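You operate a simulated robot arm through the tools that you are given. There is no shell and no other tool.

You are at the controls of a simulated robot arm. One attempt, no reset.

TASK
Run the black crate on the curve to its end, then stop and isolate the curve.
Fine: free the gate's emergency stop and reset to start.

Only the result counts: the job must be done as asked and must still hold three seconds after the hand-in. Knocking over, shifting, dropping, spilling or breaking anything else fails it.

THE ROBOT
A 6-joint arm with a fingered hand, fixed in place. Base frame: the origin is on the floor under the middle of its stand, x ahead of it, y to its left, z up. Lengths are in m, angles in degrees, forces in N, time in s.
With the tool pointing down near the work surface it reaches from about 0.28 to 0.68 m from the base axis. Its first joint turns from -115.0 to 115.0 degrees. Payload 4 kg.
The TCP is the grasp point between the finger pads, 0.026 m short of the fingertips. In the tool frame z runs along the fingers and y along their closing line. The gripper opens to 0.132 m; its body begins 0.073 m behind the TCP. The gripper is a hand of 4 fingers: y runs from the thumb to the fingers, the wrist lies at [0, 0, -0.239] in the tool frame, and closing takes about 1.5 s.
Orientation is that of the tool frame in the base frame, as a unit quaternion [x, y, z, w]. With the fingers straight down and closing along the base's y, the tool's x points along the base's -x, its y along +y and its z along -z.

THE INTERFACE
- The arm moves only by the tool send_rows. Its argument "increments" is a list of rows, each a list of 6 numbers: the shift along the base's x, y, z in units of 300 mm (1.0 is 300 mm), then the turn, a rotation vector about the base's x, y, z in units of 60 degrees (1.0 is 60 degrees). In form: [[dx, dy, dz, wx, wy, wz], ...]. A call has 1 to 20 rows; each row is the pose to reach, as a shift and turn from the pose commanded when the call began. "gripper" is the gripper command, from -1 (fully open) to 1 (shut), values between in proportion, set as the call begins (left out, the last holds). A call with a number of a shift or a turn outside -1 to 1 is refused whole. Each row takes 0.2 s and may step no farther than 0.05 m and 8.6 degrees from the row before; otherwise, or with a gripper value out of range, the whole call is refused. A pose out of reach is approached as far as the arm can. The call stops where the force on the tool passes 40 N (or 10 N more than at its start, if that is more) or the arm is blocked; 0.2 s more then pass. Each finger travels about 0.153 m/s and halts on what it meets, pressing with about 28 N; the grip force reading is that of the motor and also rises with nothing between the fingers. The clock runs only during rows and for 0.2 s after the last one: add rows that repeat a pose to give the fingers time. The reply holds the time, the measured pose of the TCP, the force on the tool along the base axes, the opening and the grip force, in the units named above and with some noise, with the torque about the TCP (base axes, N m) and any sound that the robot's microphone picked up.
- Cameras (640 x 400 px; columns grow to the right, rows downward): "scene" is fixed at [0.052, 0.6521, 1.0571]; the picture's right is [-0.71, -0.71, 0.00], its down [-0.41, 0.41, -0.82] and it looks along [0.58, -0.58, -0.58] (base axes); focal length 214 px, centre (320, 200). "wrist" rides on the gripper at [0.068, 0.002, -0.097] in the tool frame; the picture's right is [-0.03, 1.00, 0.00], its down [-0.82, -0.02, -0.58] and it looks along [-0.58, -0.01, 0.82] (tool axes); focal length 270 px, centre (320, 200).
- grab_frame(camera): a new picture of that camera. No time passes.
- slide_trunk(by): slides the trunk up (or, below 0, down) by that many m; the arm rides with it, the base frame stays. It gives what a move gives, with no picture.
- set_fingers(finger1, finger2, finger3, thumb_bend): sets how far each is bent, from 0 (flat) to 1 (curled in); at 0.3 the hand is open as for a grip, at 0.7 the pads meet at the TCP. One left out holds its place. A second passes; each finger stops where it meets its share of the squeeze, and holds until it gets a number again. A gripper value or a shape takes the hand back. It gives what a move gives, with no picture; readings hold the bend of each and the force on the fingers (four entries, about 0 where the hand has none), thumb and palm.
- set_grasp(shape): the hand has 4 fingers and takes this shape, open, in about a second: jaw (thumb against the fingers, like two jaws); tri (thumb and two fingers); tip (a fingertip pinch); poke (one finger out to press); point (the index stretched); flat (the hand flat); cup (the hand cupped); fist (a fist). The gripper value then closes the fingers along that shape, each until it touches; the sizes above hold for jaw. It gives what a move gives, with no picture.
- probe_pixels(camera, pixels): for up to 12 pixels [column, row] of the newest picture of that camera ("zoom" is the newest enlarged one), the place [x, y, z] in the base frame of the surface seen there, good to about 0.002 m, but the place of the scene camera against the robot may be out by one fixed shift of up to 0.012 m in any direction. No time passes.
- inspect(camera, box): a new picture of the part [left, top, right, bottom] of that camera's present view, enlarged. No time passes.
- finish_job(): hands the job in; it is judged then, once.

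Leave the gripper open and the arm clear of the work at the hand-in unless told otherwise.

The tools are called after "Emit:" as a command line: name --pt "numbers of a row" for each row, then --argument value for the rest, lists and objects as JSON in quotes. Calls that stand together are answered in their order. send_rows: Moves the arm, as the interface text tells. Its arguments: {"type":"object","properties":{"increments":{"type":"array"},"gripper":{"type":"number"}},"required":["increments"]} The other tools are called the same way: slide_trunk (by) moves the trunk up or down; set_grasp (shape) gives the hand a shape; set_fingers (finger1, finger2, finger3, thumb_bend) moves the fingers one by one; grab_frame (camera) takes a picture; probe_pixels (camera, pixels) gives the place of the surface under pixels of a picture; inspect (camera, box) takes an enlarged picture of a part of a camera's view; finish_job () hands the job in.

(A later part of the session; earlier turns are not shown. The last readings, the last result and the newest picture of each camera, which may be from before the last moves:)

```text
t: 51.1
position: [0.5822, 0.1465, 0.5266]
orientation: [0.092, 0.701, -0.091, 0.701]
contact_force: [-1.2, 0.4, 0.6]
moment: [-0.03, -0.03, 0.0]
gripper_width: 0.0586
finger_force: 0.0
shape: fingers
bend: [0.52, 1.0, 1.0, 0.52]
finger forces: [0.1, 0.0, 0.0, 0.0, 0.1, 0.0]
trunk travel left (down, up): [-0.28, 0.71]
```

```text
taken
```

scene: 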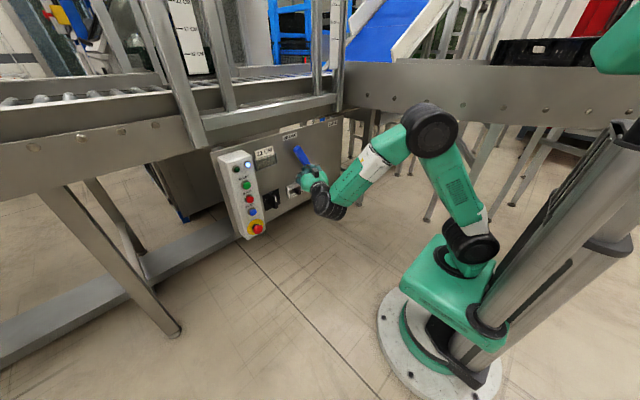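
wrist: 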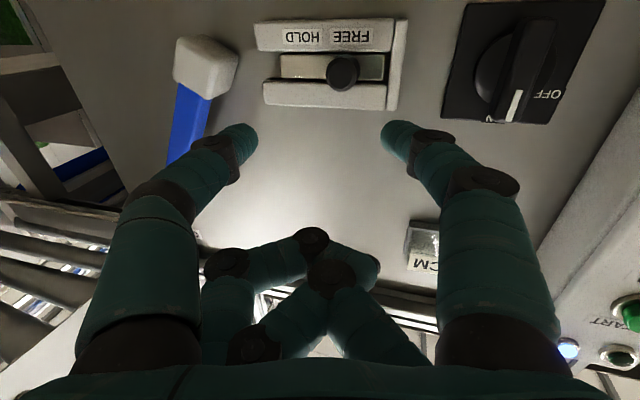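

Emit:
probe_pixels --camera "wrist" --pixels '[[342, 70], [330, 72], [354, 72], [342, 84], [245, 132], [390, 130], [385, 140], [205, 65], [235, 60], [284, 68], [375, 68], [215, 90]]'

Emit:
inspect --camera "wrist" --box '[150, 0, 420, 130]'

```text
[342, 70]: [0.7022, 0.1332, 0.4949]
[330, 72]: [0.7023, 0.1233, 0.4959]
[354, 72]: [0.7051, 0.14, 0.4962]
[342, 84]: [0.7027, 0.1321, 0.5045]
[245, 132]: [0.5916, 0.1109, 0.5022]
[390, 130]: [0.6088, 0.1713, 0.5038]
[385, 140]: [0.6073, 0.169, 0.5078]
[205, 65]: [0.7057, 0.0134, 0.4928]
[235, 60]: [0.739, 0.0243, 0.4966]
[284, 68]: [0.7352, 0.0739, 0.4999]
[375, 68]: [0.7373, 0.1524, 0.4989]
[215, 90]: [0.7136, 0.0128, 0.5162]
```

```text
2.37 times, centred on (285, 65) of wrist
```

zoom: 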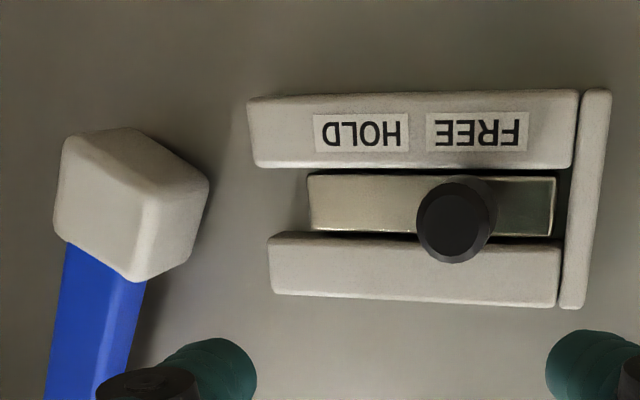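

Knob now at (0.702, 0.132, 0.4995). I advance to straddle it (TCP → x 0.69, y 0.139, z 0.521).

Emit:
send_rows --pt "0.13 -0.025 -0.019 0 0 0" --pt "0.26 -0.025 -0.019 0 0 0" --pt "0.36 -0.025 -0.019 0 0 0"

Emit:
grab_frame --camera "wrist"

```text
t: 51.9
position: [0.6915, 0.137, 0.5224]
orientation: [0.092, 0.701, -0.092, 0.701]
contact_force: [-1.2, -0.8, -0.8]
moment: [0.0, 0.04, 0.06]
gripper_width: 0.0587
finger_force: 0.2
shape: fingers
bend: [0.52, 1.0, 1.0, 0.52]
finger forces: [1.0, 0.0, 0.0, 0.0, 0.0, 0.1]
trunk travel left (down, up): [-0.28, 0.71]
```

```text
taken
```

wrist: 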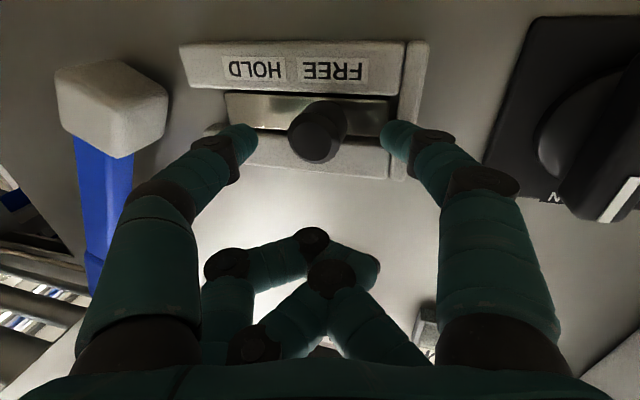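

Finger1 feels a light 1 N touch (probably the guide's end post). I ease back 4 mm and push toward −y.

Emit:
send_rows --pt "-0.013 0 0 0 0 0" --pt "-0.013 -0.03 0 0 0 0" --pt "-0.013 -0.06 0 0 0 0" --pt "-0.013 -0.09 0 0 0 0" --pt "-0.013 -0.12 0 0 0 0" --pt "-0.013 -0.145 0 0 0 0"

Emit:
grab_frame --camera "wrist"

```text
t: 53.3
position: [0.6858, 0.0943, 0.5217]
orientation: [0.092, 0.701, -0.092, 0.701]
contact_force: [1.5, -1.1, -0.4]
moment: [0.0, -0.01, 0.0]
gripper_width: 0.0597
finger_force: 0.2
shape: fingers
bend: [0.52, 1.0, 1.0, 0.52]
finger forces: [0.0, 0.1, 0.0, 0.0, 0.0, 0.1]
trunk travel left (down, up): [-0.28, 0.71]
```

```text
taken
```

wrist: 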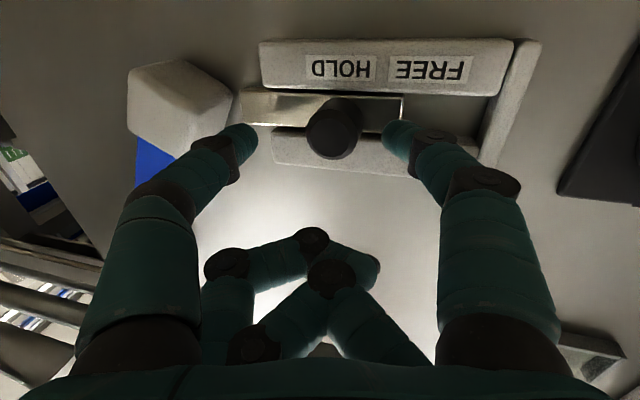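

The bolt's tip approaches the hub. I continue up to 15 mm more toward −y in 4 mm steps until resistance.

Emit:
send_rows --pt "0 -0.013 0 0 0 0" --pt "0 -0.027 0 0 0 0" --pt "0 -0.04 0 0 0 0"

Emit:
grab_frame --camera "wrist"

```text
t: 54.1
position: [0.6852, 0.0822, 0.5227]
orientation: [0.092, 0.701, -0.092, 0.701]
contact_force: [-0.5, 0.7, -0.7]
moment: [0.04, -0.02, 0.04]
gripper_width: 0.0608
finger_force: 1.1
shape: fingers
bend: [0.51, 1.0, 1.0, 0.52]
finger forces: [1.2, 0.0, 0.1, 0.0, 0.0, 0.1]
trunk travel left (down, up): [-0.28, 0.71]
```

```text
taken
```

wrist: 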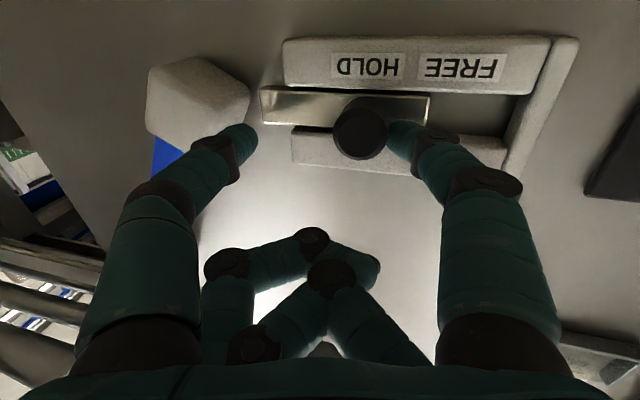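

Contact 1.2 N, knob nearly under HOLD. I push a little more (up to 10 mm) until a firm stop.

Emit:
send_rows --pt "0 -0.01 0 0 0 0" --pt "0 -0.02 0 0 0 0" --pt "0 -0.03 0 0 0 0"

Emit:
grab_frame --camera "wrist"

```text
t: 54.9
position: [0.6854, 0.0756, 0.5219]
orientation: [0.092, 0.701, -0.091, 0.701]
contact_force: [-3.2, 3.9, 0.4]
moment: [0.12, 0.01, 0.24]
gripper_width: 0.0664
finger_force: 2.2
shape: fingers
bend: [0.49, 1.0, 1.0, 0.52]
finger forces: [4.7, 0.1, 0.1, 0.1, 0.0, 0.0]
trunk travel left (down, up): [-0.28, 0.71]
```

```text
taken
```

wrist: 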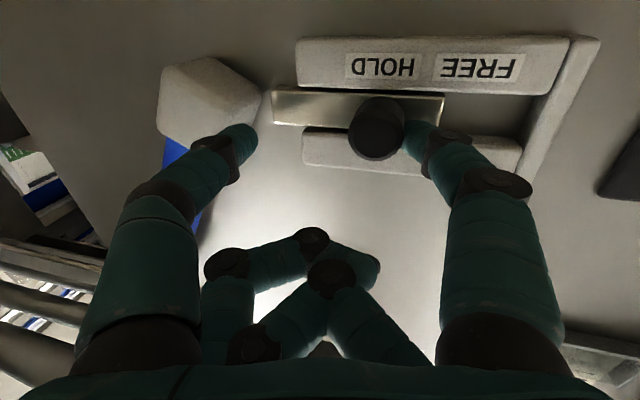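

Resistance rises while the bolt no longer moves: it's at HOLD. I back off +y 10 mm and withdraw.

Emit:
send_rows --pt "0 0.04 0 0 0 0" --pt "-0.13 0.04 0 0 0 0" --pt "-0.26 0.04 0 0 0 0" --pt "-0.38 0.04 0 0 0 0"

Emit:
grab_frame --camera "wrist"

Emit:
inspect --camera "wrist" --box '[150, 0, 470, 180]'

Emit:
inspect --camera "scene" --box '[220, 100, 380, 240]'

```text
t: 55.9
position: [0.5685, 0.0848, 0.519]
orientation: [0.092, 0.7, -0.092, 0.702]
contact_force: [0.1, -0.4, 0.4]
moment: [-0.01, 0.01, 0.01]
gripper_width: 0.0594
finger_force: 0.1
shape: fingers
bend: [0.52, 1.0, 1.0, 0.52]
finger forces: [0.0, 0.0, 0.1, 0.1, 0.0, 0.0]
trunk travel left (down, up): [-0.28, 0.71]
```

```text
taken
```

wrist: 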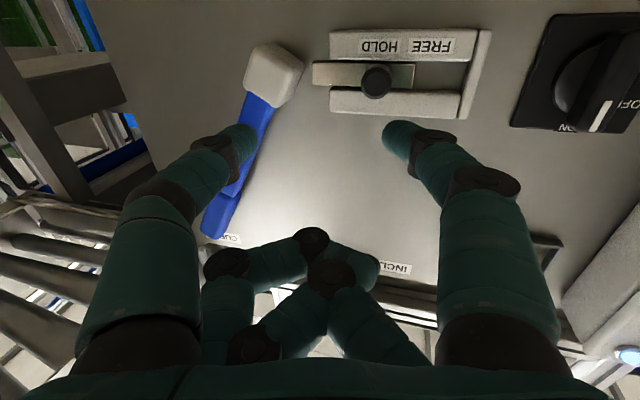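

```text
2.00 times, centred on (310, 90) of wrist
```

zoom: 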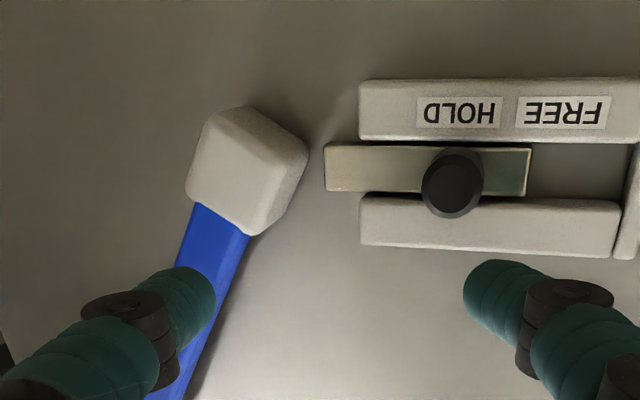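

```text
2.86 times, centred on (300, 170) of scene
```

zoom: 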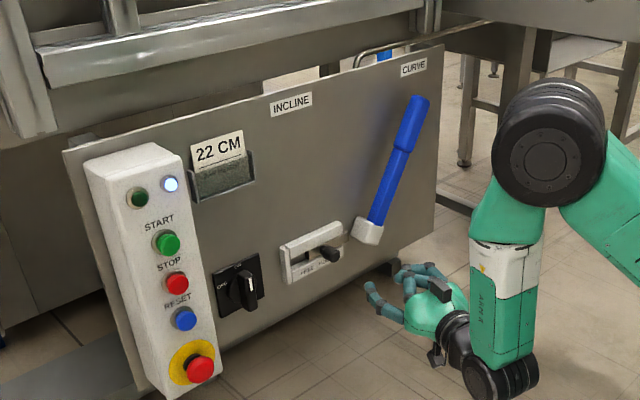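

I compare with the original HOLD position by probing the bolt tip and knob.

Emit:
probe_pixels --camera "wrist" --pixels '[[316, 73], [376, 80], [366, 82], [387, 82], [410, 75], [335, 40], [487, 45], [270, 75], [300, 70], [215, 220], [225, 200], [262, 120]]'

```text
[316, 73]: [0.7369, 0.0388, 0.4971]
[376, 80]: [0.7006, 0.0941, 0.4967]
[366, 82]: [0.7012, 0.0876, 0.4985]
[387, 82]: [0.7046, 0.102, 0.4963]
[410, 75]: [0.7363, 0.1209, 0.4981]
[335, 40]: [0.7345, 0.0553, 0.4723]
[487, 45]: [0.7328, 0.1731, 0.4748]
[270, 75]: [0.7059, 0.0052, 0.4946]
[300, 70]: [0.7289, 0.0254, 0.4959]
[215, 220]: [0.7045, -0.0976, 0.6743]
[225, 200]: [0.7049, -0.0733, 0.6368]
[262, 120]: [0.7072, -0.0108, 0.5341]
```

Bolt tip y≈0.039 and knob y≈0.0945 — same as the original HOLD; lever at −30° (CURVE). Now the E-stop: jaw shape, then move level to a staging pose in front of its cap.

Emit:
set_grasp --shape "jaw"

Emit:
send_rows --pt "-0.02 0.14 -0.02 0 0 0.0357" --pt "-0.03 0.28 -0.04 0 0 0.0714" --pt "-0.03 0.42 -0.07 0 0 0.1071" --pt "-0.03 0.56 -0.09 0 0 0.1429" --pt "-0.03 0.7 -0.12 0 0 0.1786" --pt "-0.03 0.84 -0.14 0 0 0.2143" --pt "-0.03 0.98 -0.163 0 0 0.25"

Emit:
grab_frame --camera "wrist"

Emit:
grab_frame --camera "scene"

```text
t: 56.8
position: [0.5687, 0.0863, 0.5191]
orientation: [0.092, 0.701, -0.092, 0.701]
contact_force: [0.4, 0.1, 0.0]
moment: [0.01, 0.02, -0.04]
gripper_width: 0.132
finger_force: 0.0
shape: jaw
bend: [0.3, 0.3, 0.3, 0.3]
finger forces: [0.0, 0.1, 0.0, 0.0, 0.0, 0.1]
trunk travel left (down, up): [-0.28, 0.71]
```

```text
t: 58.4
position: [0.5627, 0.3783, 0.4738]
orientation: [-0.001, 0.707, 0.001, 0.707]
contact_force: [0.1, 0.2, 0.1]
moment: [0.02, 0.03, -0.03]
gripper_width: 0.1319
finger_force: 0.1
shape: jaw
bend: [0.3, 0.3, 0.3, 0.3]
finger forces: [0.0, 0.0, 0.0, 0.0, 0.1, 0.0]
trunk travel left (down, up): [-0.28, 0.71]
```

```text
taken
```

wrist: 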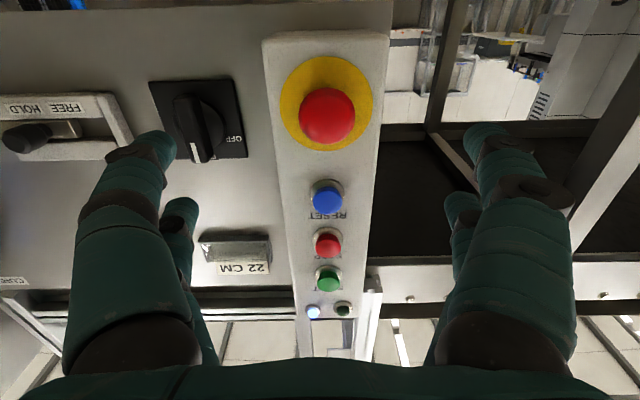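

```text
taken
```

scene: 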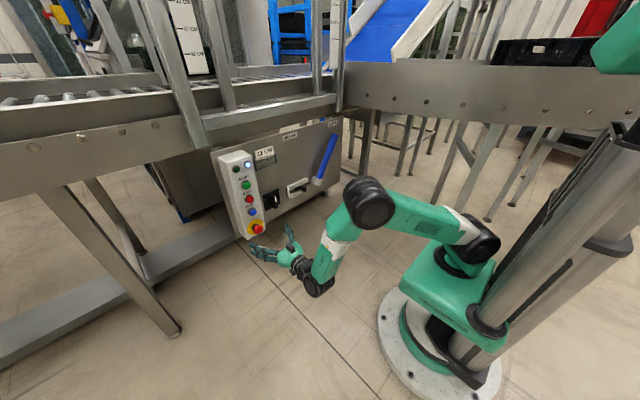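

The E-stop cap is centred at about (327,116). I'll probe it and the frame bars right of it, to make sure the open fingers have room.

Emit:
probe_pixels --camera "wrist" --pixels '[[327, 112], [304, 115], [350, 115], [327, 93], [327, 136], [327, 142], [290, 105], [366, 105], [440, 80], [450, 150], [390, 200], [600, 120]]'

Emit:
inspect --camera "wrist" --box '[260, 40, 400, 160]'

```text
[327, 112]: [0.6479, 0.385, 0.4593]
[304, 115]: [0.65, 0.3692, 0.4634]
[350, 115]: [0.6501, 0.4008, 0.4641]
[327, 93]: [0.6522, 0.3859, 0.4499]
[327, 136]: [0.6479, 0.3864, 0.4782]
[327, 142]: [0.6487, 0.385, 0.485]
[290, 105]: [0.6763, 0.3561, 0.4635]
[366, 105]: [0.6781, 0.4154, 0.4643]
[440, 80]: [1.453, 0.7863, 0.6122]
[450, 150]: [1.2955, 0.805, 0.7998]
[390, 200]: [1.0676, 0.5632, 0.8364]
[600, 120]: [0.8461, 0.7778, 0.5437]
```

```text
3.33 times, centred on (330, 100) of wrist
```

zoom: 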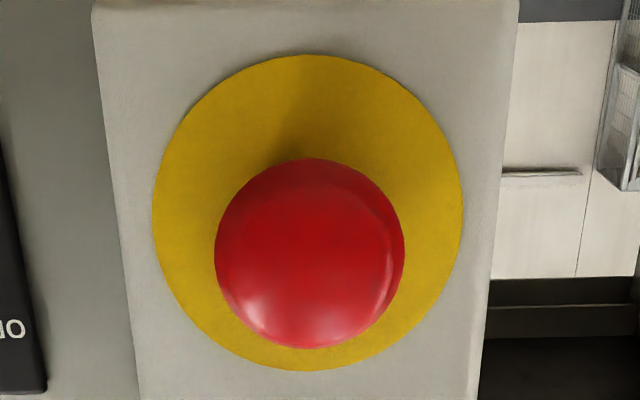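

Cap centre ≈(0.648, 0.385, 0.468), no obstacles beside it. I check how far the open fingertips reach forward before approaching.

Emit:
probe_pixels --camera "wrist" --pixels '[[160, 138], [168, 150], [485, 130], [475, 140], [182, 205], [465, 205], [140, 155], [500, 150]]'

```text
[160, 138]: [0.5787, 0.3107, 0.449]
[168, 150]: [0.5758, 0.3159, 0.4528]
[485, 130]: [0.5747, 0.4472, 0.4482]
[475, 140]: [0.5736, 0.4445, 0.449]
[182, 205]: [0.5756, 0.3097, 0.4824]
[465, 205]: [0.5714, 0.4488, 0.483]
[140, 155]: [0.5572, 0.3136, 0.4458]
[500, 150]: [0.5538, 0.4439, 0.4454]
```

Open tips reach ~24 mm past the TCP, so with TCP at x=0.643 they stay clear of the box face. I advance, then close gently on the cap.

Emit:
send_rows --pt "0.09 0.022 -0.019 0 0 0" --pt "0.18 0.022 -0.019 0 0 0" --pt "0.267 0.022 -0.019 0 0 0"

Emit:
grab_frame --camera "wrist"

```text
t: 59.2
position: [0.6447, 0.3882, 0.4688]
orientation: [-0.001, 0.707, 0.001, 0.707]
contact_force: [-0.6, -0.3, -0.4]
moment: [0.0, 0.02, -0.05]
gripper_width: 0.1318
finger_force: 0.0
shape: jaw
bend: [0.3, 0.3, 0.3, 0.3]
finger forces: [0.1, 0.0, 0.1, 0.0, 0.0, 0.0]
trunk travel left (down, up): [-0.28, 0.71]
```

```text
taken
```

wrist: 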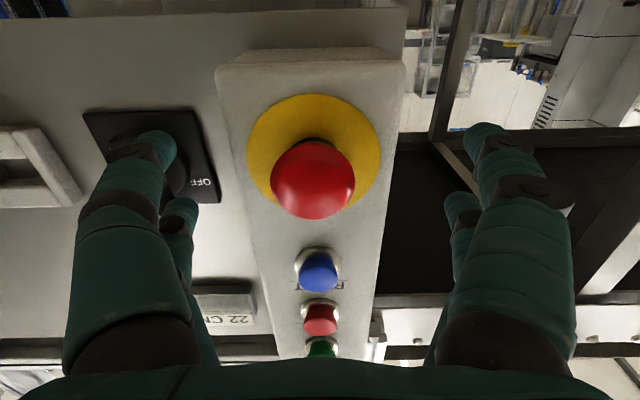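

The cap is 8 px left of the centre, i.e. ~3 mm to −y; I correct that and close the fingers on it.

Emit:
send_rows --pt "0 -0.01 0 0 0 0" --pt "0 -0.01 0 0 0 0" --pt "0 -0.01 0 0 0 0" --pt "0 -0.01 0 0 0 0" --pt "0 -0.01 0 0 0 0" --pt "0 -0.01 0 0 0 0" --pt "0 -0.01 0 0 0 0" --pt "0 -0.01 0 0 0 0" --gripper 1

Emit:
grab_frame --camera "wrist"

Emit:
inspect --camera "scene" --box '[210, 140, 340, 260]'

```text
t: 61.0
position: [0.6432, 0.3863, 0.4682]
orientation: [-0.001, 0.707, 0.001, 0.707]
contact_force: [-0.3, 1.0, 0.6]
moment: [-0.14, 0.02, 0.01]
gripper_width: 0.0155
finger_force: 28.2
shape: jaw
bend: [0.73, 0.73, 0.73, 0.71]
finger forces: [26.3, 24.3, 24.3, 0.0, 21.9, 0.0]
trunk travel left (down, up): [-0.28, 0.71]
```

```text
taken
```

wrist: 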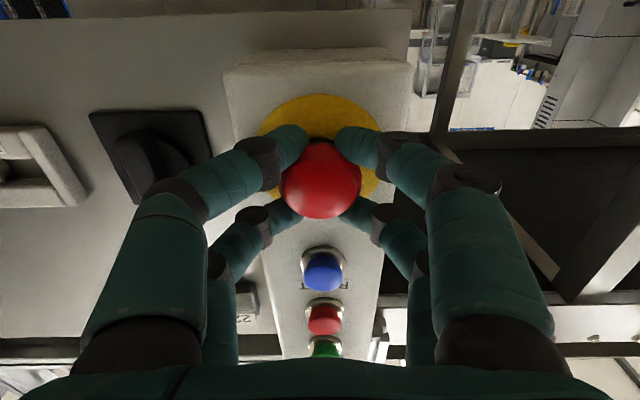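

```text
3.33 times, centred on (275, 200) of scene
```

zoom: 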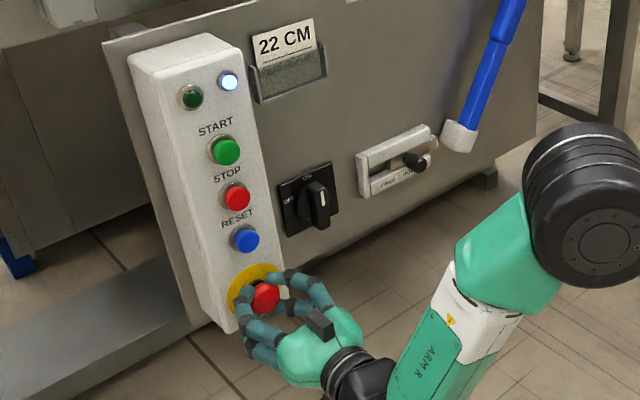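

All four digits hold the cap (~25 N each). I twist it clockwise as seen by an operator (turn about +x), 45° in six rows.

Emit:
send_rows --pt "0 0 0 0.125 0 0" --pt "0 0 0 0.25 0 0" --pt "0 0 0 0.375 0 0" --pt "0 0 0 0.5 0 0" --pt "0 0 0 0.625 0 0" --pt "0 0 0 0.75 0 0"

Emit:
grab_frame --camera "wrist"

Emit:
inspect --camera "scene" --box '[210, 140, 340, 260]'

```text
t: 62.4
position: [0.642, 0.3851, 0.4645]
orientation: [0.265, 0.656, 0.268, 0.654]
contact_force: [7.3, 15.8, -8.5]
moment: [-4.8, -0.07, -0.26]
gripper_width: 0.0111
finger_force: 27.9
shape: jaw
bend: [0.71, 0.72, 0.74, 0.72]
finger forces: [298.0, 31.3, 231.5, 0.0, 18.4, 0.0]
trunk travel left (down, up): [-0.28, 0.71]
```

```text
taken
```

wrist: 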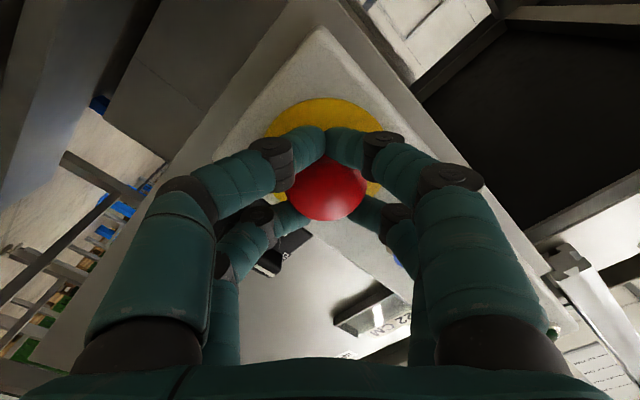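

```text
3.33 times, centred on (275, 200) of scene
```

zoom: 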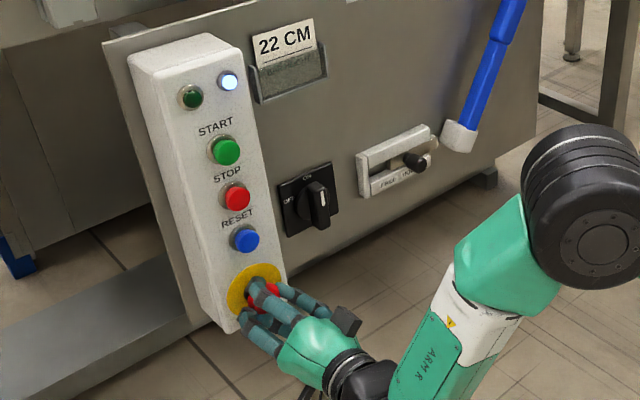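

The reaction torque reached −4.8 N·m: the cap is at a stop or doesn't turn further. I unload by turning back 15°, and then open the fingers to inspect whether it popped out.

Emit:
send_rows --pt "0 0 0 -0.125 0 0" --pt "0 0 0 -0.25 0 0"

Emit:
grab_frame --camera "wrist"

Emit:
probe_pixels --camera "wrist" --pixels '[[330, 190], [320, 180], [345, 190], [330, 205]]'

```text
t: 63.0
position: [0.6423, 0.3844, 0.4656]
orientation: [0.181, 0.684, 0.184, 0.682]
contact_force: [0.6, 20.9, -11.6]
moment: [-0.77, 0.15, 0.17]
gripper_width: 0.0103
finger_force: 28.0
shape: jaw
bend: [0.72, 0.73, 0.74, 0.72]
finger forces: [116.0, 48.7, 67.2, 0.0, 24.5, 0.1]
trunk travel left (down, up): [-0.28, 0.71]
```

```text
taken
```

wrist: 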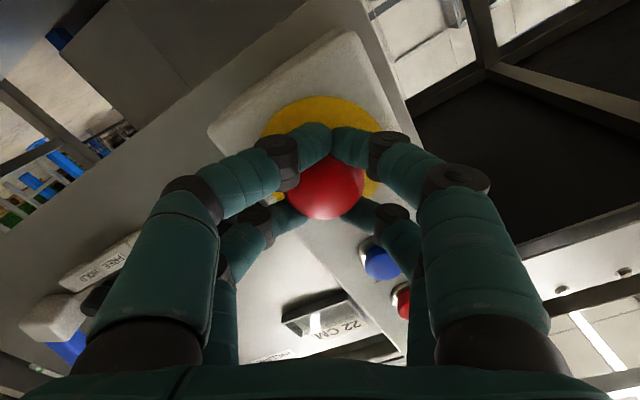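

```text
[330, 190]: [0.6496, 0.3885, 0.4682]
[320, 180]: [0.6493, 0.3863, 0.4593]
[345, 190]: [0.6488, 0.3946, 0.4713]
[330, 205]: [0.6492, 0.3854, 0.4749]
```

The cap front is still at x≈0.649, so it has not popped out. Torque is now small. I try pulling straight out (−x) with the grip on.

Emit:
send_rows --pt "-0.01 0 0 0 0 0" --pt "-0.02 0 0 0 0 0" --pt "-0.03 0 0 0 0 0" --pt "-0.04 0 0 0 0 0" --pt "-0.05 0 0 0 0 0"

Emit:
grab_frame --camera "wrist"

Emit:
probe_pixels --camera "wrist" --pixels '[[330, 190], [320, 180], [345, 190], [330, 205]]'

```text
t: 64.2
position: [0.6267, 0.3848, 0.466]
orientation: [0.182, 0.683, 0.184, 0.683]
contact_force: [10.7, 25.7, -10.0]
moment: [-0.95, 0.12, 0.2]
gripper_width: 0.0104
finger_force: 27.9
shape: jaw
bend: [0.72, 0.73, 0.74, 0.73]
finger forces: [121.2, 47.8, 64.2, 0.0, 21.4, 0.1]
trunk travel left (down, up): [-0.28, 0.71]
```

```text
taken
```

wrist: 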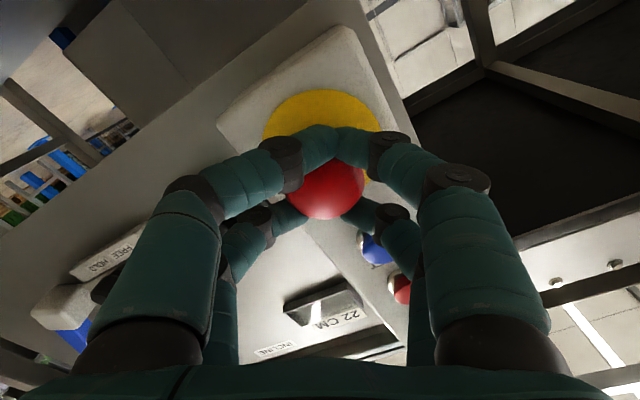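

```text
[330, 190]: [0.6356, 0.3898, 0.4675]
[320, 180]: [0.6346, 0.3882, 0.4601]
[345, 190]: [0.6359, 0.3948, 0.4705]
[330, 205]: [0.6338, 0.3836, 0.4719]
```

The cap came out 13 mm with the pull (front now x≈0.635). I open the fingers to see whether it stays out.

Emit:
send_rows --pt "0 0 0 0 0 0" --pt "0 0 0 0 0 0" --pt "0 0 0 0 0 0" --pt "0 0 0 0 0 0" --pt "0 0 0 0 0 0" --pt "0 0 0 0 0 0" --gripper -1

Emit:
grab_frame --camera "wrist"

Emit:
inspect --camera "scene" --box '[210, 140, 340, 260]'

```text
t: 65.6
position: [0.6268, 0.3832, 0.4674]
orientation: [0.183, 0.683, 0.183, 0.683]
contact_force: [0.0, 0.3, 0.8]
moment: [-0.05, -0.02, 0.02]
gripper_width: 0.132
finger_force: 0.1
shape: jaw
bend: [0.3, 0.3, 0.3, 0.3]
finger forces: [0.0, 0.0, 0.0, 0.0, 0.1, 0.1]
trunk travel left (down, up): [-0.28, 0.71]
```

```text
taken
```

wrist: 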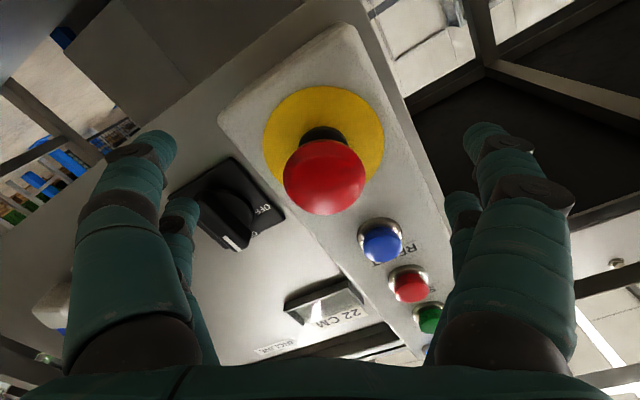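

```text
3.33 times, centred on (275, 200) of scene
```

zoom: 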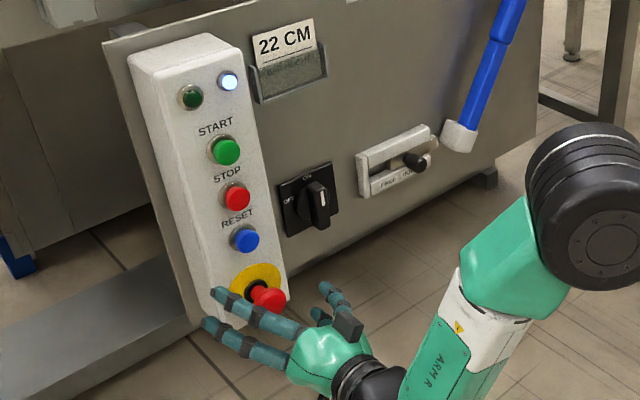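

The cap stays out with its black neck showing. I probe its front and then withdraw straight back.

Emit:
probe_pixels --camera "wrist" --pixels '[[325, 175], [335, 165], [320, 195], [325, 135], [383, 240], [410, 285]]'

Emit:
send_rows --pt "-0.1 0 0 -0.125 0 0" --pt "-0.2 0 0 -0.25 0 0" --pt "-0.28 0 0 -0.375 0 0" --pt "-0.3 0 0 -0.5 0 0"

Emit:
grab_frame --camera "wrist"

Emit:
inspect --camera "scene" --box '[210, 140, 340, 260]'

```text
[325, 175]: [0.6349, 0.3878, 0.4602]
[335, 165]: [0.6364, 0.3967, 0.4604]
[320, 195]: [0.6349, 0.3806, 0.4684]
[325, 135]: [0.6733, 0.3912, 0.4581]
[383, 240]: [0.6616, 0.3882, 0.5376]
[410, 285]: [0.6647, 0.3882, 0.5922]
```

```text
t: 66.6
position: [0.5372, 0.3828, 0.4652]
orientation: [-0.001, 0.707, 0.0, 0.707]
contact_force: [-0.2, 1.1, 0.1]
moment: [0.01, 0.01, 0.01]
gripper_width: 0.1321
finger_force: 0.0
shape: jaw
bend: [0.3, 0.3, 0.3, 0.3]
finger forces: [0.0, 0.0, 0.1, 0.0, 0.0, 0.0]
trunk travel left (down, up): [-0.28, 0.71]
```

```text
taken
```

wrist: 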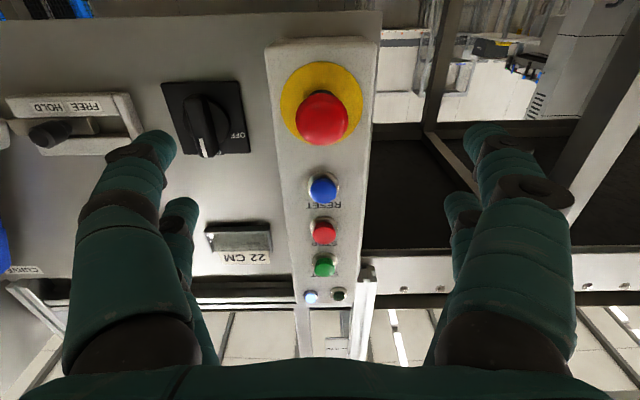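

```text
3.33 times, centred on (275, 200) of scene
```

zoom: 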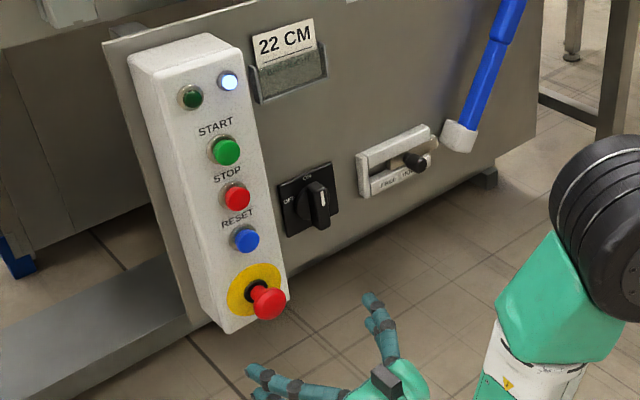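

E-stop is free (cap front at 0.635, was 0.648); white lamp still lit, awaiting RESET. I form the single-tip pusher again (point shape, finger1+thumb closed) and move in front of RESET.

Emit:
set_grasp --shape "point"

Emit:
set_fingers --finger1 0.75 --thumb_bend 0.75

Emit:
send_rows --pt "0.05 0 0.12 0 0 0" --pt "0.1 0 0.24 0 0 0" --pt "0.15 0 0.346 0 0 0"

Emit:
grab_frame --camera "wrist"

```text
t: 67.5
position: [0.5381, 0.3837, 0.4665]
orientation: [0.0, 0.707, 0.001, 0.707]
contact_force: [0.8, -0.4, 0.1]
moment: [0.01, 0.01, 0.0]
gripper_width: 0.0002
finger_force: 0.1
shape: point
bend: [0.0, 1.0, 1.0, 0.42]
finger forces: [0.0, 0.0, 0.1, 0.0, 0.0, 0.0]
trunk travel left (down, up): [-0.28, 0.71]
```

```text
t: 68.5
position: [0.5362, 0.3834, 0.4657]
orientation: [0.0, 0.707, 0.0, 0.707]
contact_force: [0.6, -0.2, -0.6]
moment: [0.01, 0.03, -0.02]
gripper_width: 0.0
finger_force: 0.0
shape: fingers
bend: [0.71, 1.0, 1.0, 0.75]
finger forces: [0.1, 0.1, 0.0, 0.0, 0.0, 0.1]
trunk travel left (down, up): [-0.28, 0.71]
```

```text
t: 69.3
position: [0.5848, 0.3832, 0.5702]
orientation: [-0.001, 0.707, 0.001, 0.707]
contact_force: [0.5, -1.2, 0.2]
moment: [0.0, 0.01, -0.02]
gripper_width: 0.0
finger_force: 0.0
shape: fingers
bend: [0.71, 1.0, 1.0, 0.75]
finger forces: [0.0, 0.0, 0.1, 0.1, 0.0, 0.0]
trunk travel left (down, up): [-0.28, 0.71]
```

```text
taken
```

wrist: 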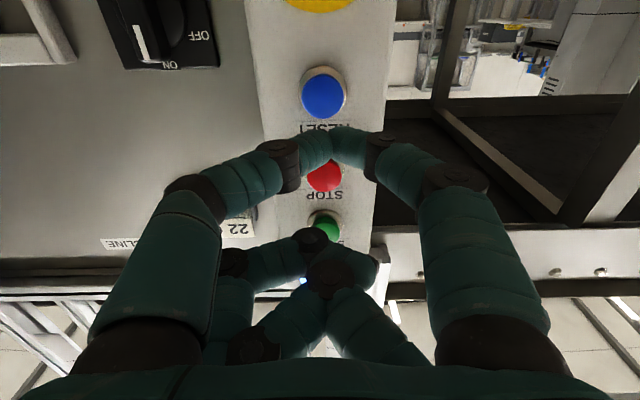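

The tip meets at about (332,140), RESET is at (323,95). I probe both for alignment.

Emit:
probe_pixels --camera "wrist" --pixels '[[323, 135], [342, 135], [332, 148], [350, 145], [315, 145], [323, 95], [305, 95], [342, 95], [323, 78], [323, 110], [325, 175], [312, 228]]'

Emit:
inspect --camera "wrist" --box '[250, 60, 410, 160]'

```text
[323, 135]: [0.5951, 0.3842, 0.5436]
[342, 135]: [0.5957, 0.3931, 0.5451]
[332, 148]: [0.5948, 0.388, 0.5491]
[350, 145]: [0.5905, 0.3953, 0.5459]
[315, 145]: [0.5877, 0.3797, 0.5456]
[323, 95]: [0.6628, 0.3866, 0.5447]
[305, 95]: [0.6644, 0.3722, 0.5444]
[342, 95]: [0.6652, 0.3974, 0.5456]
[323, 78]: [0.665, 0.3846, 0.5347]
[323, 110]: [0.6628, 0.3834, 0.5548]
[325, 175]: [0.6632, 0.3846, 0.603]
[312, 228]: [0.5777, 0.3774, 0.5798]
```

```text
4.00 times, centred on (330, 110) of wrist
```

zoom: 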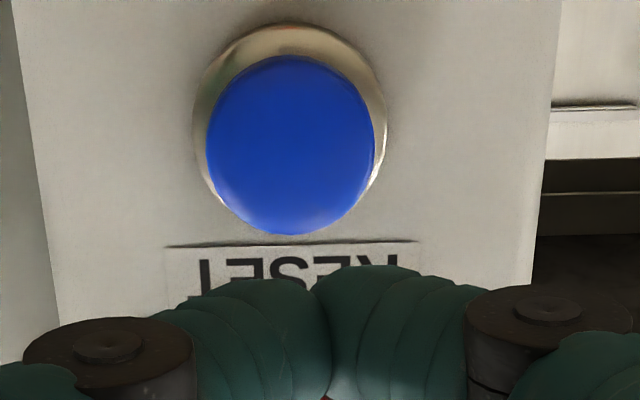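

RESET centre (0.663, 0.385, 0.545), tip centre ≈(0.609, 0.388, 0.552). I correct −3 mm in y, −7 mm in z and approach to just short of the button.

Emit:
send_rows --pt "0.07 -0.01 -0.023 0 0 0" --pt "0.14 -0.01 -0.023 0 0 0" --pt "0.165 -0.01 -0.023 0 0 0"

Emit:
grab_frame --camera "wrist"

```text
t: 70.1
position: [0.634, 0.3787, 0.5638]
orientation: [-0.001, 0.708, 0.0, 0.707]
contact_force: [0.0, -0.1, -0.1]
moment: [0.01, 0.0, 0.02]
gripper_width: 0.0
finger_force: 0.0
shape: fingers
bend: [0.71, 1.0, 1.0, 0.75]
finger forces: [0.1, 0.1, 0.1, 0.1, 0.0, 0.0]
trunk travel left (down, up): [-0.28, 0.71]
```

```text
taken
```

wrist: 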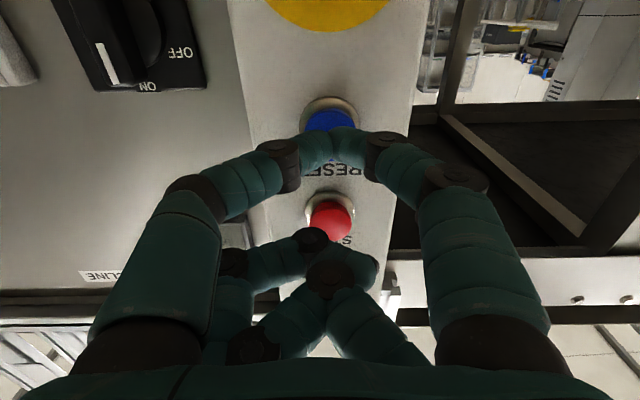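

Aligned on the RESET button. I press in slowly in 2 mm steps.

Emit:
send_rows --pt "0.007 0 0 0 0 0" --pt "0.013 0 0 0 0 0" --pt "0.02 0 0 0 0 0" --pt "0.027 0 0 0 0 0" --pt "0.033 0 0 0 0 0"

Emit:
grab_frame --camera "wrist"

```text
t: 71.3
position: [0.6412, 0.3794, 0.5642]
orientation: [0.0, 0.707, 0.0, 0.707]
contact_force: [-4.7, 1.5, 0.7]
moment: [0.01, 0.09, 0.05]
gripper_width: 0.0002
finger_force: 0.1
shape: fingers
bend: [0.72, 1.0, 1.0, 0.75]
finger forces: [0.1, 0.1, 0.0, 0.1, 0.0, 0.1]
trunk travel left (down, up): [-0.28, 0.71]
heard: click
```

```text
taken
```

wrist: 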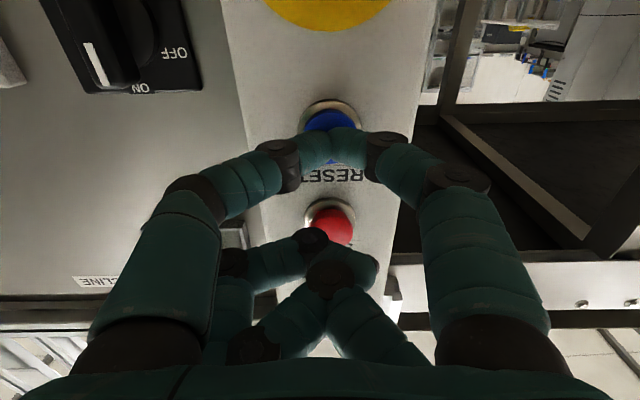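

A click was heard at 4.7 N: RESET was pressed. I back off 25 mm and look at the lamps.

Emit:
send_rows --pt "-0.04 0 0 0 0 0" --pt "-0.12 0 0 0 0 0"

Emit:
grab_frame --camera "scene"

Emit:
inspect --camera "scene" --box '[210, 140, 340, 260]'

```text
t: 71.9
position: [0.6059, 0.379, 0.5651]
orientation: [0.0, 0.707, 0.001, 0.707]
contact_force: [-0.7, 0.0, -0.1]
moment: [0.06, -0.02, 0.0]
gripper_width: 0.0001
finger_force: 0.1
shape: fingers
bend: [0.72, 1.0, 1.0, 0.75]
finger forces: [0.0, 0.1, 0.0, 0.0, 0.1, 0.0]
trunk travel left (down, up): [-0.28, 0.71]
```

```text
taken
```

scene: 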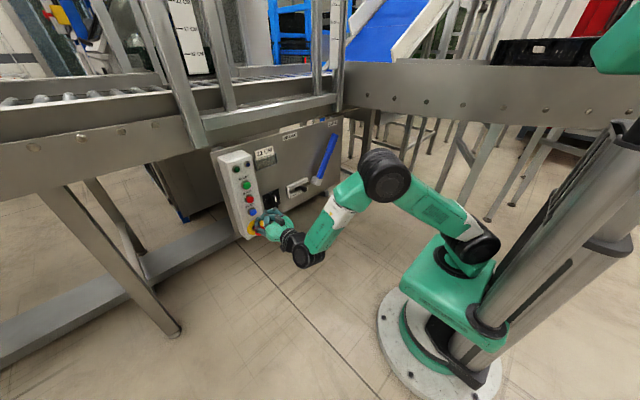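

```text
3.33 times, centred on (275, 200) of scene
```

zoom: 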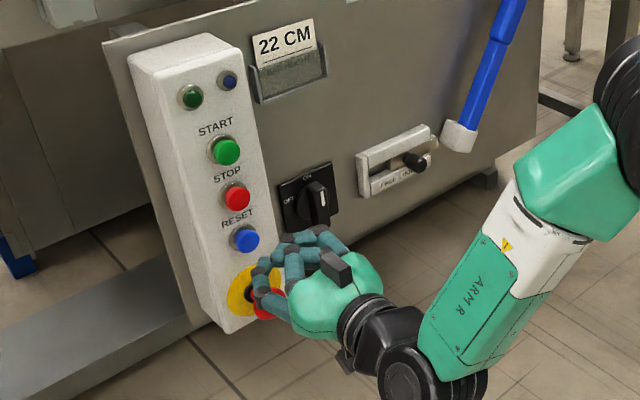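

The white lamp went dark: the reset is accepted. Before starting I want to see the curve's end, so I know where the crate must stop. I withdraw, tilt the hand down 60°, and raise the trunk.

Emit:
send_rows --pt "-0.08 0 0 0 0 0" --pt "-0.16 0 0 0 0.125 0" --pt "-0.24 0 0.03 0 0.25 0" --pt "-0.3 0 0.06 0 0.375 0" --pt "-0.33 0 0.1 0 0.5 0" --pt "-0.36 0 0.13 0 0.625 0" --pt "-0.38 0 0.16 0 0.75 0" --pt "-0.4 0 0.2 0 0.875 0" --pt "-0.42 0 0.23 0 1.0 0"

Emit:
slide_trunk --by 0.4

Emit:
slide_trunk --by 0.3

Emit:
grab_frame --camera "scene"

```text
t: 73.9
position: [0.4801, 0.3801, 0.6346]
orientation: [-0.001, 0.966, 0.002, 0.258]
contact_force: [-0.3, -0.9, 0.4]
moment: [0.02, 0.01, -0.01]
gripper_width: 0.0
finger_force: 0.1
shape: fingers
bend: [0.72, 1.0, 1.0, 0.75]
finger forces: [0.0, 0.0, 0.1, 0.0, 0.0, 0.0]
trunk travel left (down, up): [-0.28, 0.71]
```

```text
t: 77.7
position: [0.48, 0.3797, 1.0335]
orientation: [0.0, 0.966, 0.001, 0.259]
contact_force: [0.1, 0.0, -0.2]
moment: [0.02, -0.02, 0.0]
gripper_width: 0.0
finger_force: 0.1
shape: fingers
bend: [0.72, 1.0, 1.0, 0.75]
finger forces: [0.0, 0.0, 0.0, 0.1, 0.1, 0.0]
trunk travel left (down, up): [-0.68, 0.31]
```

```text
t: 80.7
position: [0.4802, 0.3794, 1.3338]
orientation: [0.0, 0.966, 0.001, 0.259]
contact_force: [-0.8, -0.3, -0.2]
moment: [-0.01, 0.01, 0.03]
gripper_width: 0.0
finger_force: 0.0
shape: fingers
bend: [0.72, 1.0, 1.0, 0.75]
finger forces: [0.0, 0.1, 0.1, 0.0, 0.0, 0.0]
trunk travel left (down, up): [-0.98, 0.01]
```

```text
taken
```

scene: 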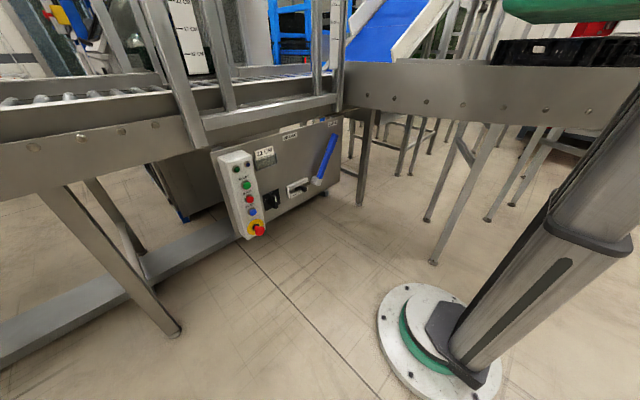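

The crate hasn't moved. I swing the arm to the right in three parts, at z≈1.33, to look at the curve's end from above.

Emit:
send_rows --pt "0.01 -0.137 0 0 0 -0.088" --pt "0.02 -0.275 0 0 0 -0.176" --pt "0.03 -0.412 0 0 0 -0.264" --pt "0.04 -0.55 0 0 0 -0.352" --pt "0.05 -0.687 0 0 0 -0.44" --pt "0.06 -0.825 0 0 0 -0.528" --pt "0.067 -0.963 0 0 0 -0.617"

Emit:
send_rows --pt "-0.03 -0.12 0 0 0 -0.08" --pt "-0.07 -0.24 0 0 0 -0.16" --pt "-0.115 -0.37 0 0 0 -0.24" --pt "-0.17 -0.49 0 0 0 -0.32" --pt "-0.23 -0.61 0 0 0 -0.4" --pt "-0.3 -0.73 0 0 0 -0.48" --pt "-0.38 -0.85 0 0 0 -0.56" --pt "-0.467 -0.967 0 0 0 -0.633"

Emit:
send_rows --pt "-0.1 -0.1 0 0 0 -0.08" --pt "-0.2 -0.2 0 0 0 -0.16" --pt "-0.31 -0.29 0 0 0 -0.24" --pt "-0.42 -0.38 0 0 0 -0.32" --pt "-0.53 -0.46 0 0 0 -0.4" --pt "-0.65 -0.54 0 0 0 -0.48" --pt "-0.76 -0.6 0 0 0 -0.56" --pt "-0.867 -0.667 0 0 0 -0.633"

Emit:
grab_frame --camera "wrist"

```text
t: 82.3
position: [0.5011, 0.0883, 1.3335]
orientation: [0.308, 0.916, -0.082, 0.245]
contact_force: [0.2, 0.2, 0.2]
moment: [0.0, -0.01, -0.02]
gripper_width: 0.0003
finger_force: 0.0
shape: fingers
bend: [0.72, 1.0, 1.0, 0.75]
finger forces: [0.0, 0.0, 0.0, 0.1, 0.0, 0.0]
trunk travel left (down, up): [-0.98, 0.01]
```

```text
t: 84.1
position: [0.3575, -0.1978, 1.3335]
orientation: [0.588, 0.766, -0.157, 0.206]
contact_force: [-0.1, -0.6, 1.0]
moment: [0.02, 0.02, 0.02]
gripper_width: 0.0
finger_force: 0.1
shape: fingers
bend: [0.72, 1.0, 1.0, 0.75]
finger forces: [0.0, 0.1, 0.0, 0.0, 0.0, 0.0]
trunk travel left (down, up): [-0.98, 0.01]
```

```text
t: 85.9
position: [0.1013, -0.4017, 1.3343]
orientation: [0.805, 0.534, -0.215, 0.144]
contact_force: [0.2, 0.5, -0.5]
moment: [0.02, 0.06, 0.01]
gripper_width: 0.0
finger_force: 0.0
shape: fingers
bend: [0.72, 1.0, 1.0, 0.75]
finger forces: [0.0, 0.1, 0.0, 0.0, 0.0, 0.0]
trunk travel left (down, up): [-0.98, 0.01]
```

```text
taken
```

wrist: 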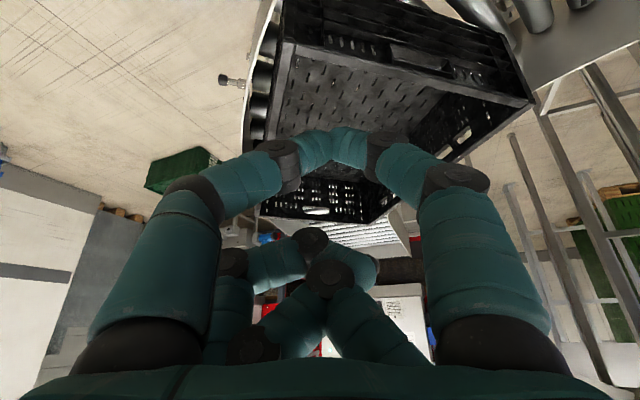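

The far rollers show at (370,232) behind the crate, but the fingers block the view. I open the hand (jaw) and raise the arm by 0.15 m.

Emit:
set_grasp --shape "jaw"

Emit:
send_rows --pt "0 0 0.12 0 0 0" --pt "0 0 0.25 0 0 0" --pt "0 0 0.38 0 0 0" --pt "0 0 0.5 0 0 0"

Emit:
grab_frame --camera "wrist"

Emit:
inspect --camera "wrist" --box '[200, 120, 440, 280]'

```text
t: 86.8
position: [0.1013, -0.3999, 1.3346]
orientation: [0.805, 0.534, -0.215, 0.143]
contact_force: [0.4, -0.1, 0.8]
moment: [0.02, -0.01, 0.0]
gripper_width: 0.1318
finger_force: 0.1
shape: jaw
bend: [0.3, 0.3, 0.3, 0.3]
finger forces: [0.0, 0.0, 0.1, 0.1, 0.1, 0.0]
trunk travel left (down, up): [-0.98, 0.01]
```

```text
t: 87.8
position: [0.1022, -0.3999, 1.4834]
orientation: [0.806, 0.534, -0.215, 0.142]
contact_force: [0.5, -0.8, 0.1]
moment: [0.0, -0.02, -0.01]
gripper_width: 0.132
finger_force: 0.2
shape: jaw
bend: [0.3, 0.3, 0.3, 0.3]
finger forces: [0.0, 0.0, 0.1, 0.0, 0.0, 0.1]
trunk travel left (down, up): [-0.98, 0.01]
```

```text
taken
```

wrist: 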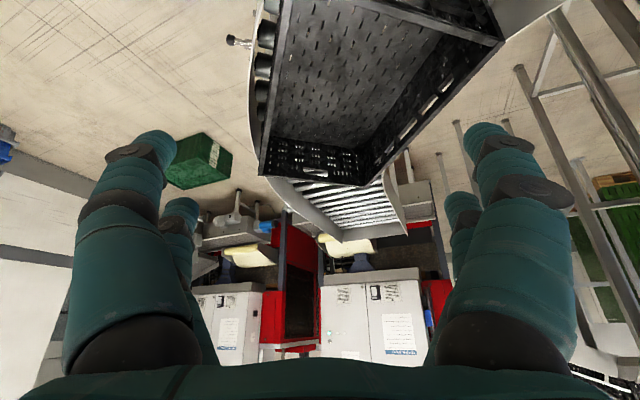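

```text
2.50 times, centred on (320, 200) of wrist
```

zoom: 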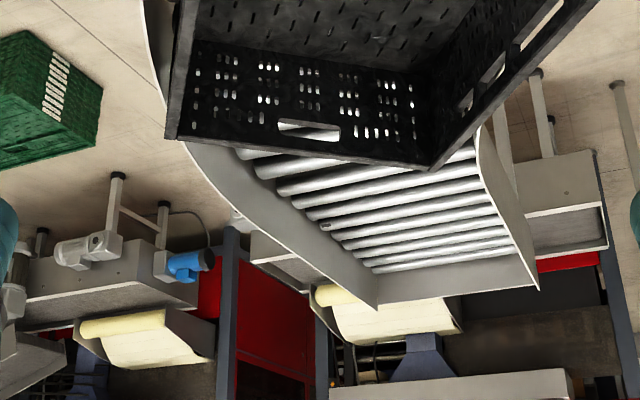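

The curve's rollers run on to an end plate across the conveyor (zoom around (455,285)). I probe its position, the rails and the crate's leading side.

Emit:
probe_pixels --camera "zoom" --pixels '[[378, 300], [455, 283], [530, 285], [440, 262], [400, 190], [300, 240], [500, 190], [240, 190], [310, 150], [432, 165], [175, 135], [310, 130]]'

Emit:
inspect --camera "wrist" --box '[260, 160, 420, 260]'

```text
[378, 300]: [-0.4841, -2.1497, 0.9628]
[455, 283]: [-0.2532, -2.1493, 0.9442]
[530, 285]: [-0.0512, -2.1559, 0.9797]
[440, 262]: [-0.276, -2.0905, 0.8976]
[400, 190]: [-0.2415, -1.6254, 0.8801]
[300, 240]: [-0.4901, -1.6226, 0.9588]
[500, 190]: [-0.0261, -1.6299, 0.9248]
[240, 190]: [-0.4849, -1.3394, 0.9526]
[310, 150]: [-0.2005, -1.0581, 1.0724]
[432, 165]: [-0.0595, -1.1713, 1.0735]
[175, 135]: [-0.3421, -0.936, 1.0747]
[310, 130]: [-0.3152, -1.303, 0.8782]
```

```text
4.00 times, centred on (340, 210) of wrist
```

zoom: 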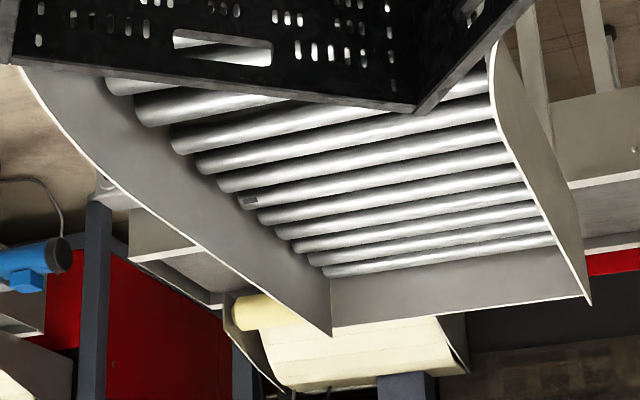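

The line ends at a stop plate at y≈−2.15, so the crate will come to rest there. I take one more close look at the plunger from here.

Emit:
inspect --camera "wrist" --box '[210, 15, 306, 75]'

Emit:
probe_pixels --camera "zoom" --pixels '[[150, 165], [180, 180], [230, 190], [270, 150], [300, 250]]'

```text
6.67 times, centred on (258, 45) of wrist
```

zoom: 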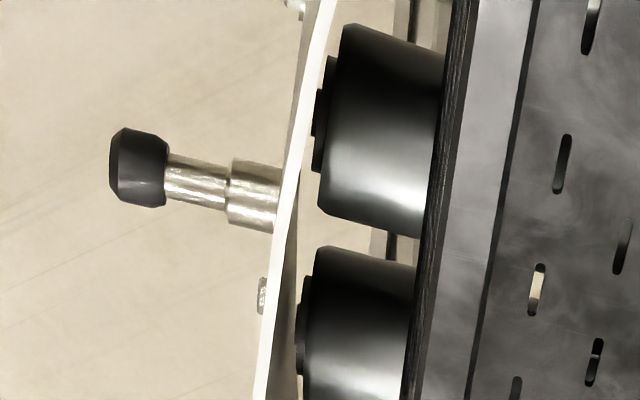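

```text
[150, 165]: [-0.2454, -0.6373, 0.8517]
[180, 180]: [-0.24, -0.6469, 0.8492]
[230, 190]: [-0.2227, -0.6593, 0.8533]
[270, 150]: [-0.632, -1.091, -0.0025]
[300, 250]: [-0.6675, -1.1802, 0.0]
```

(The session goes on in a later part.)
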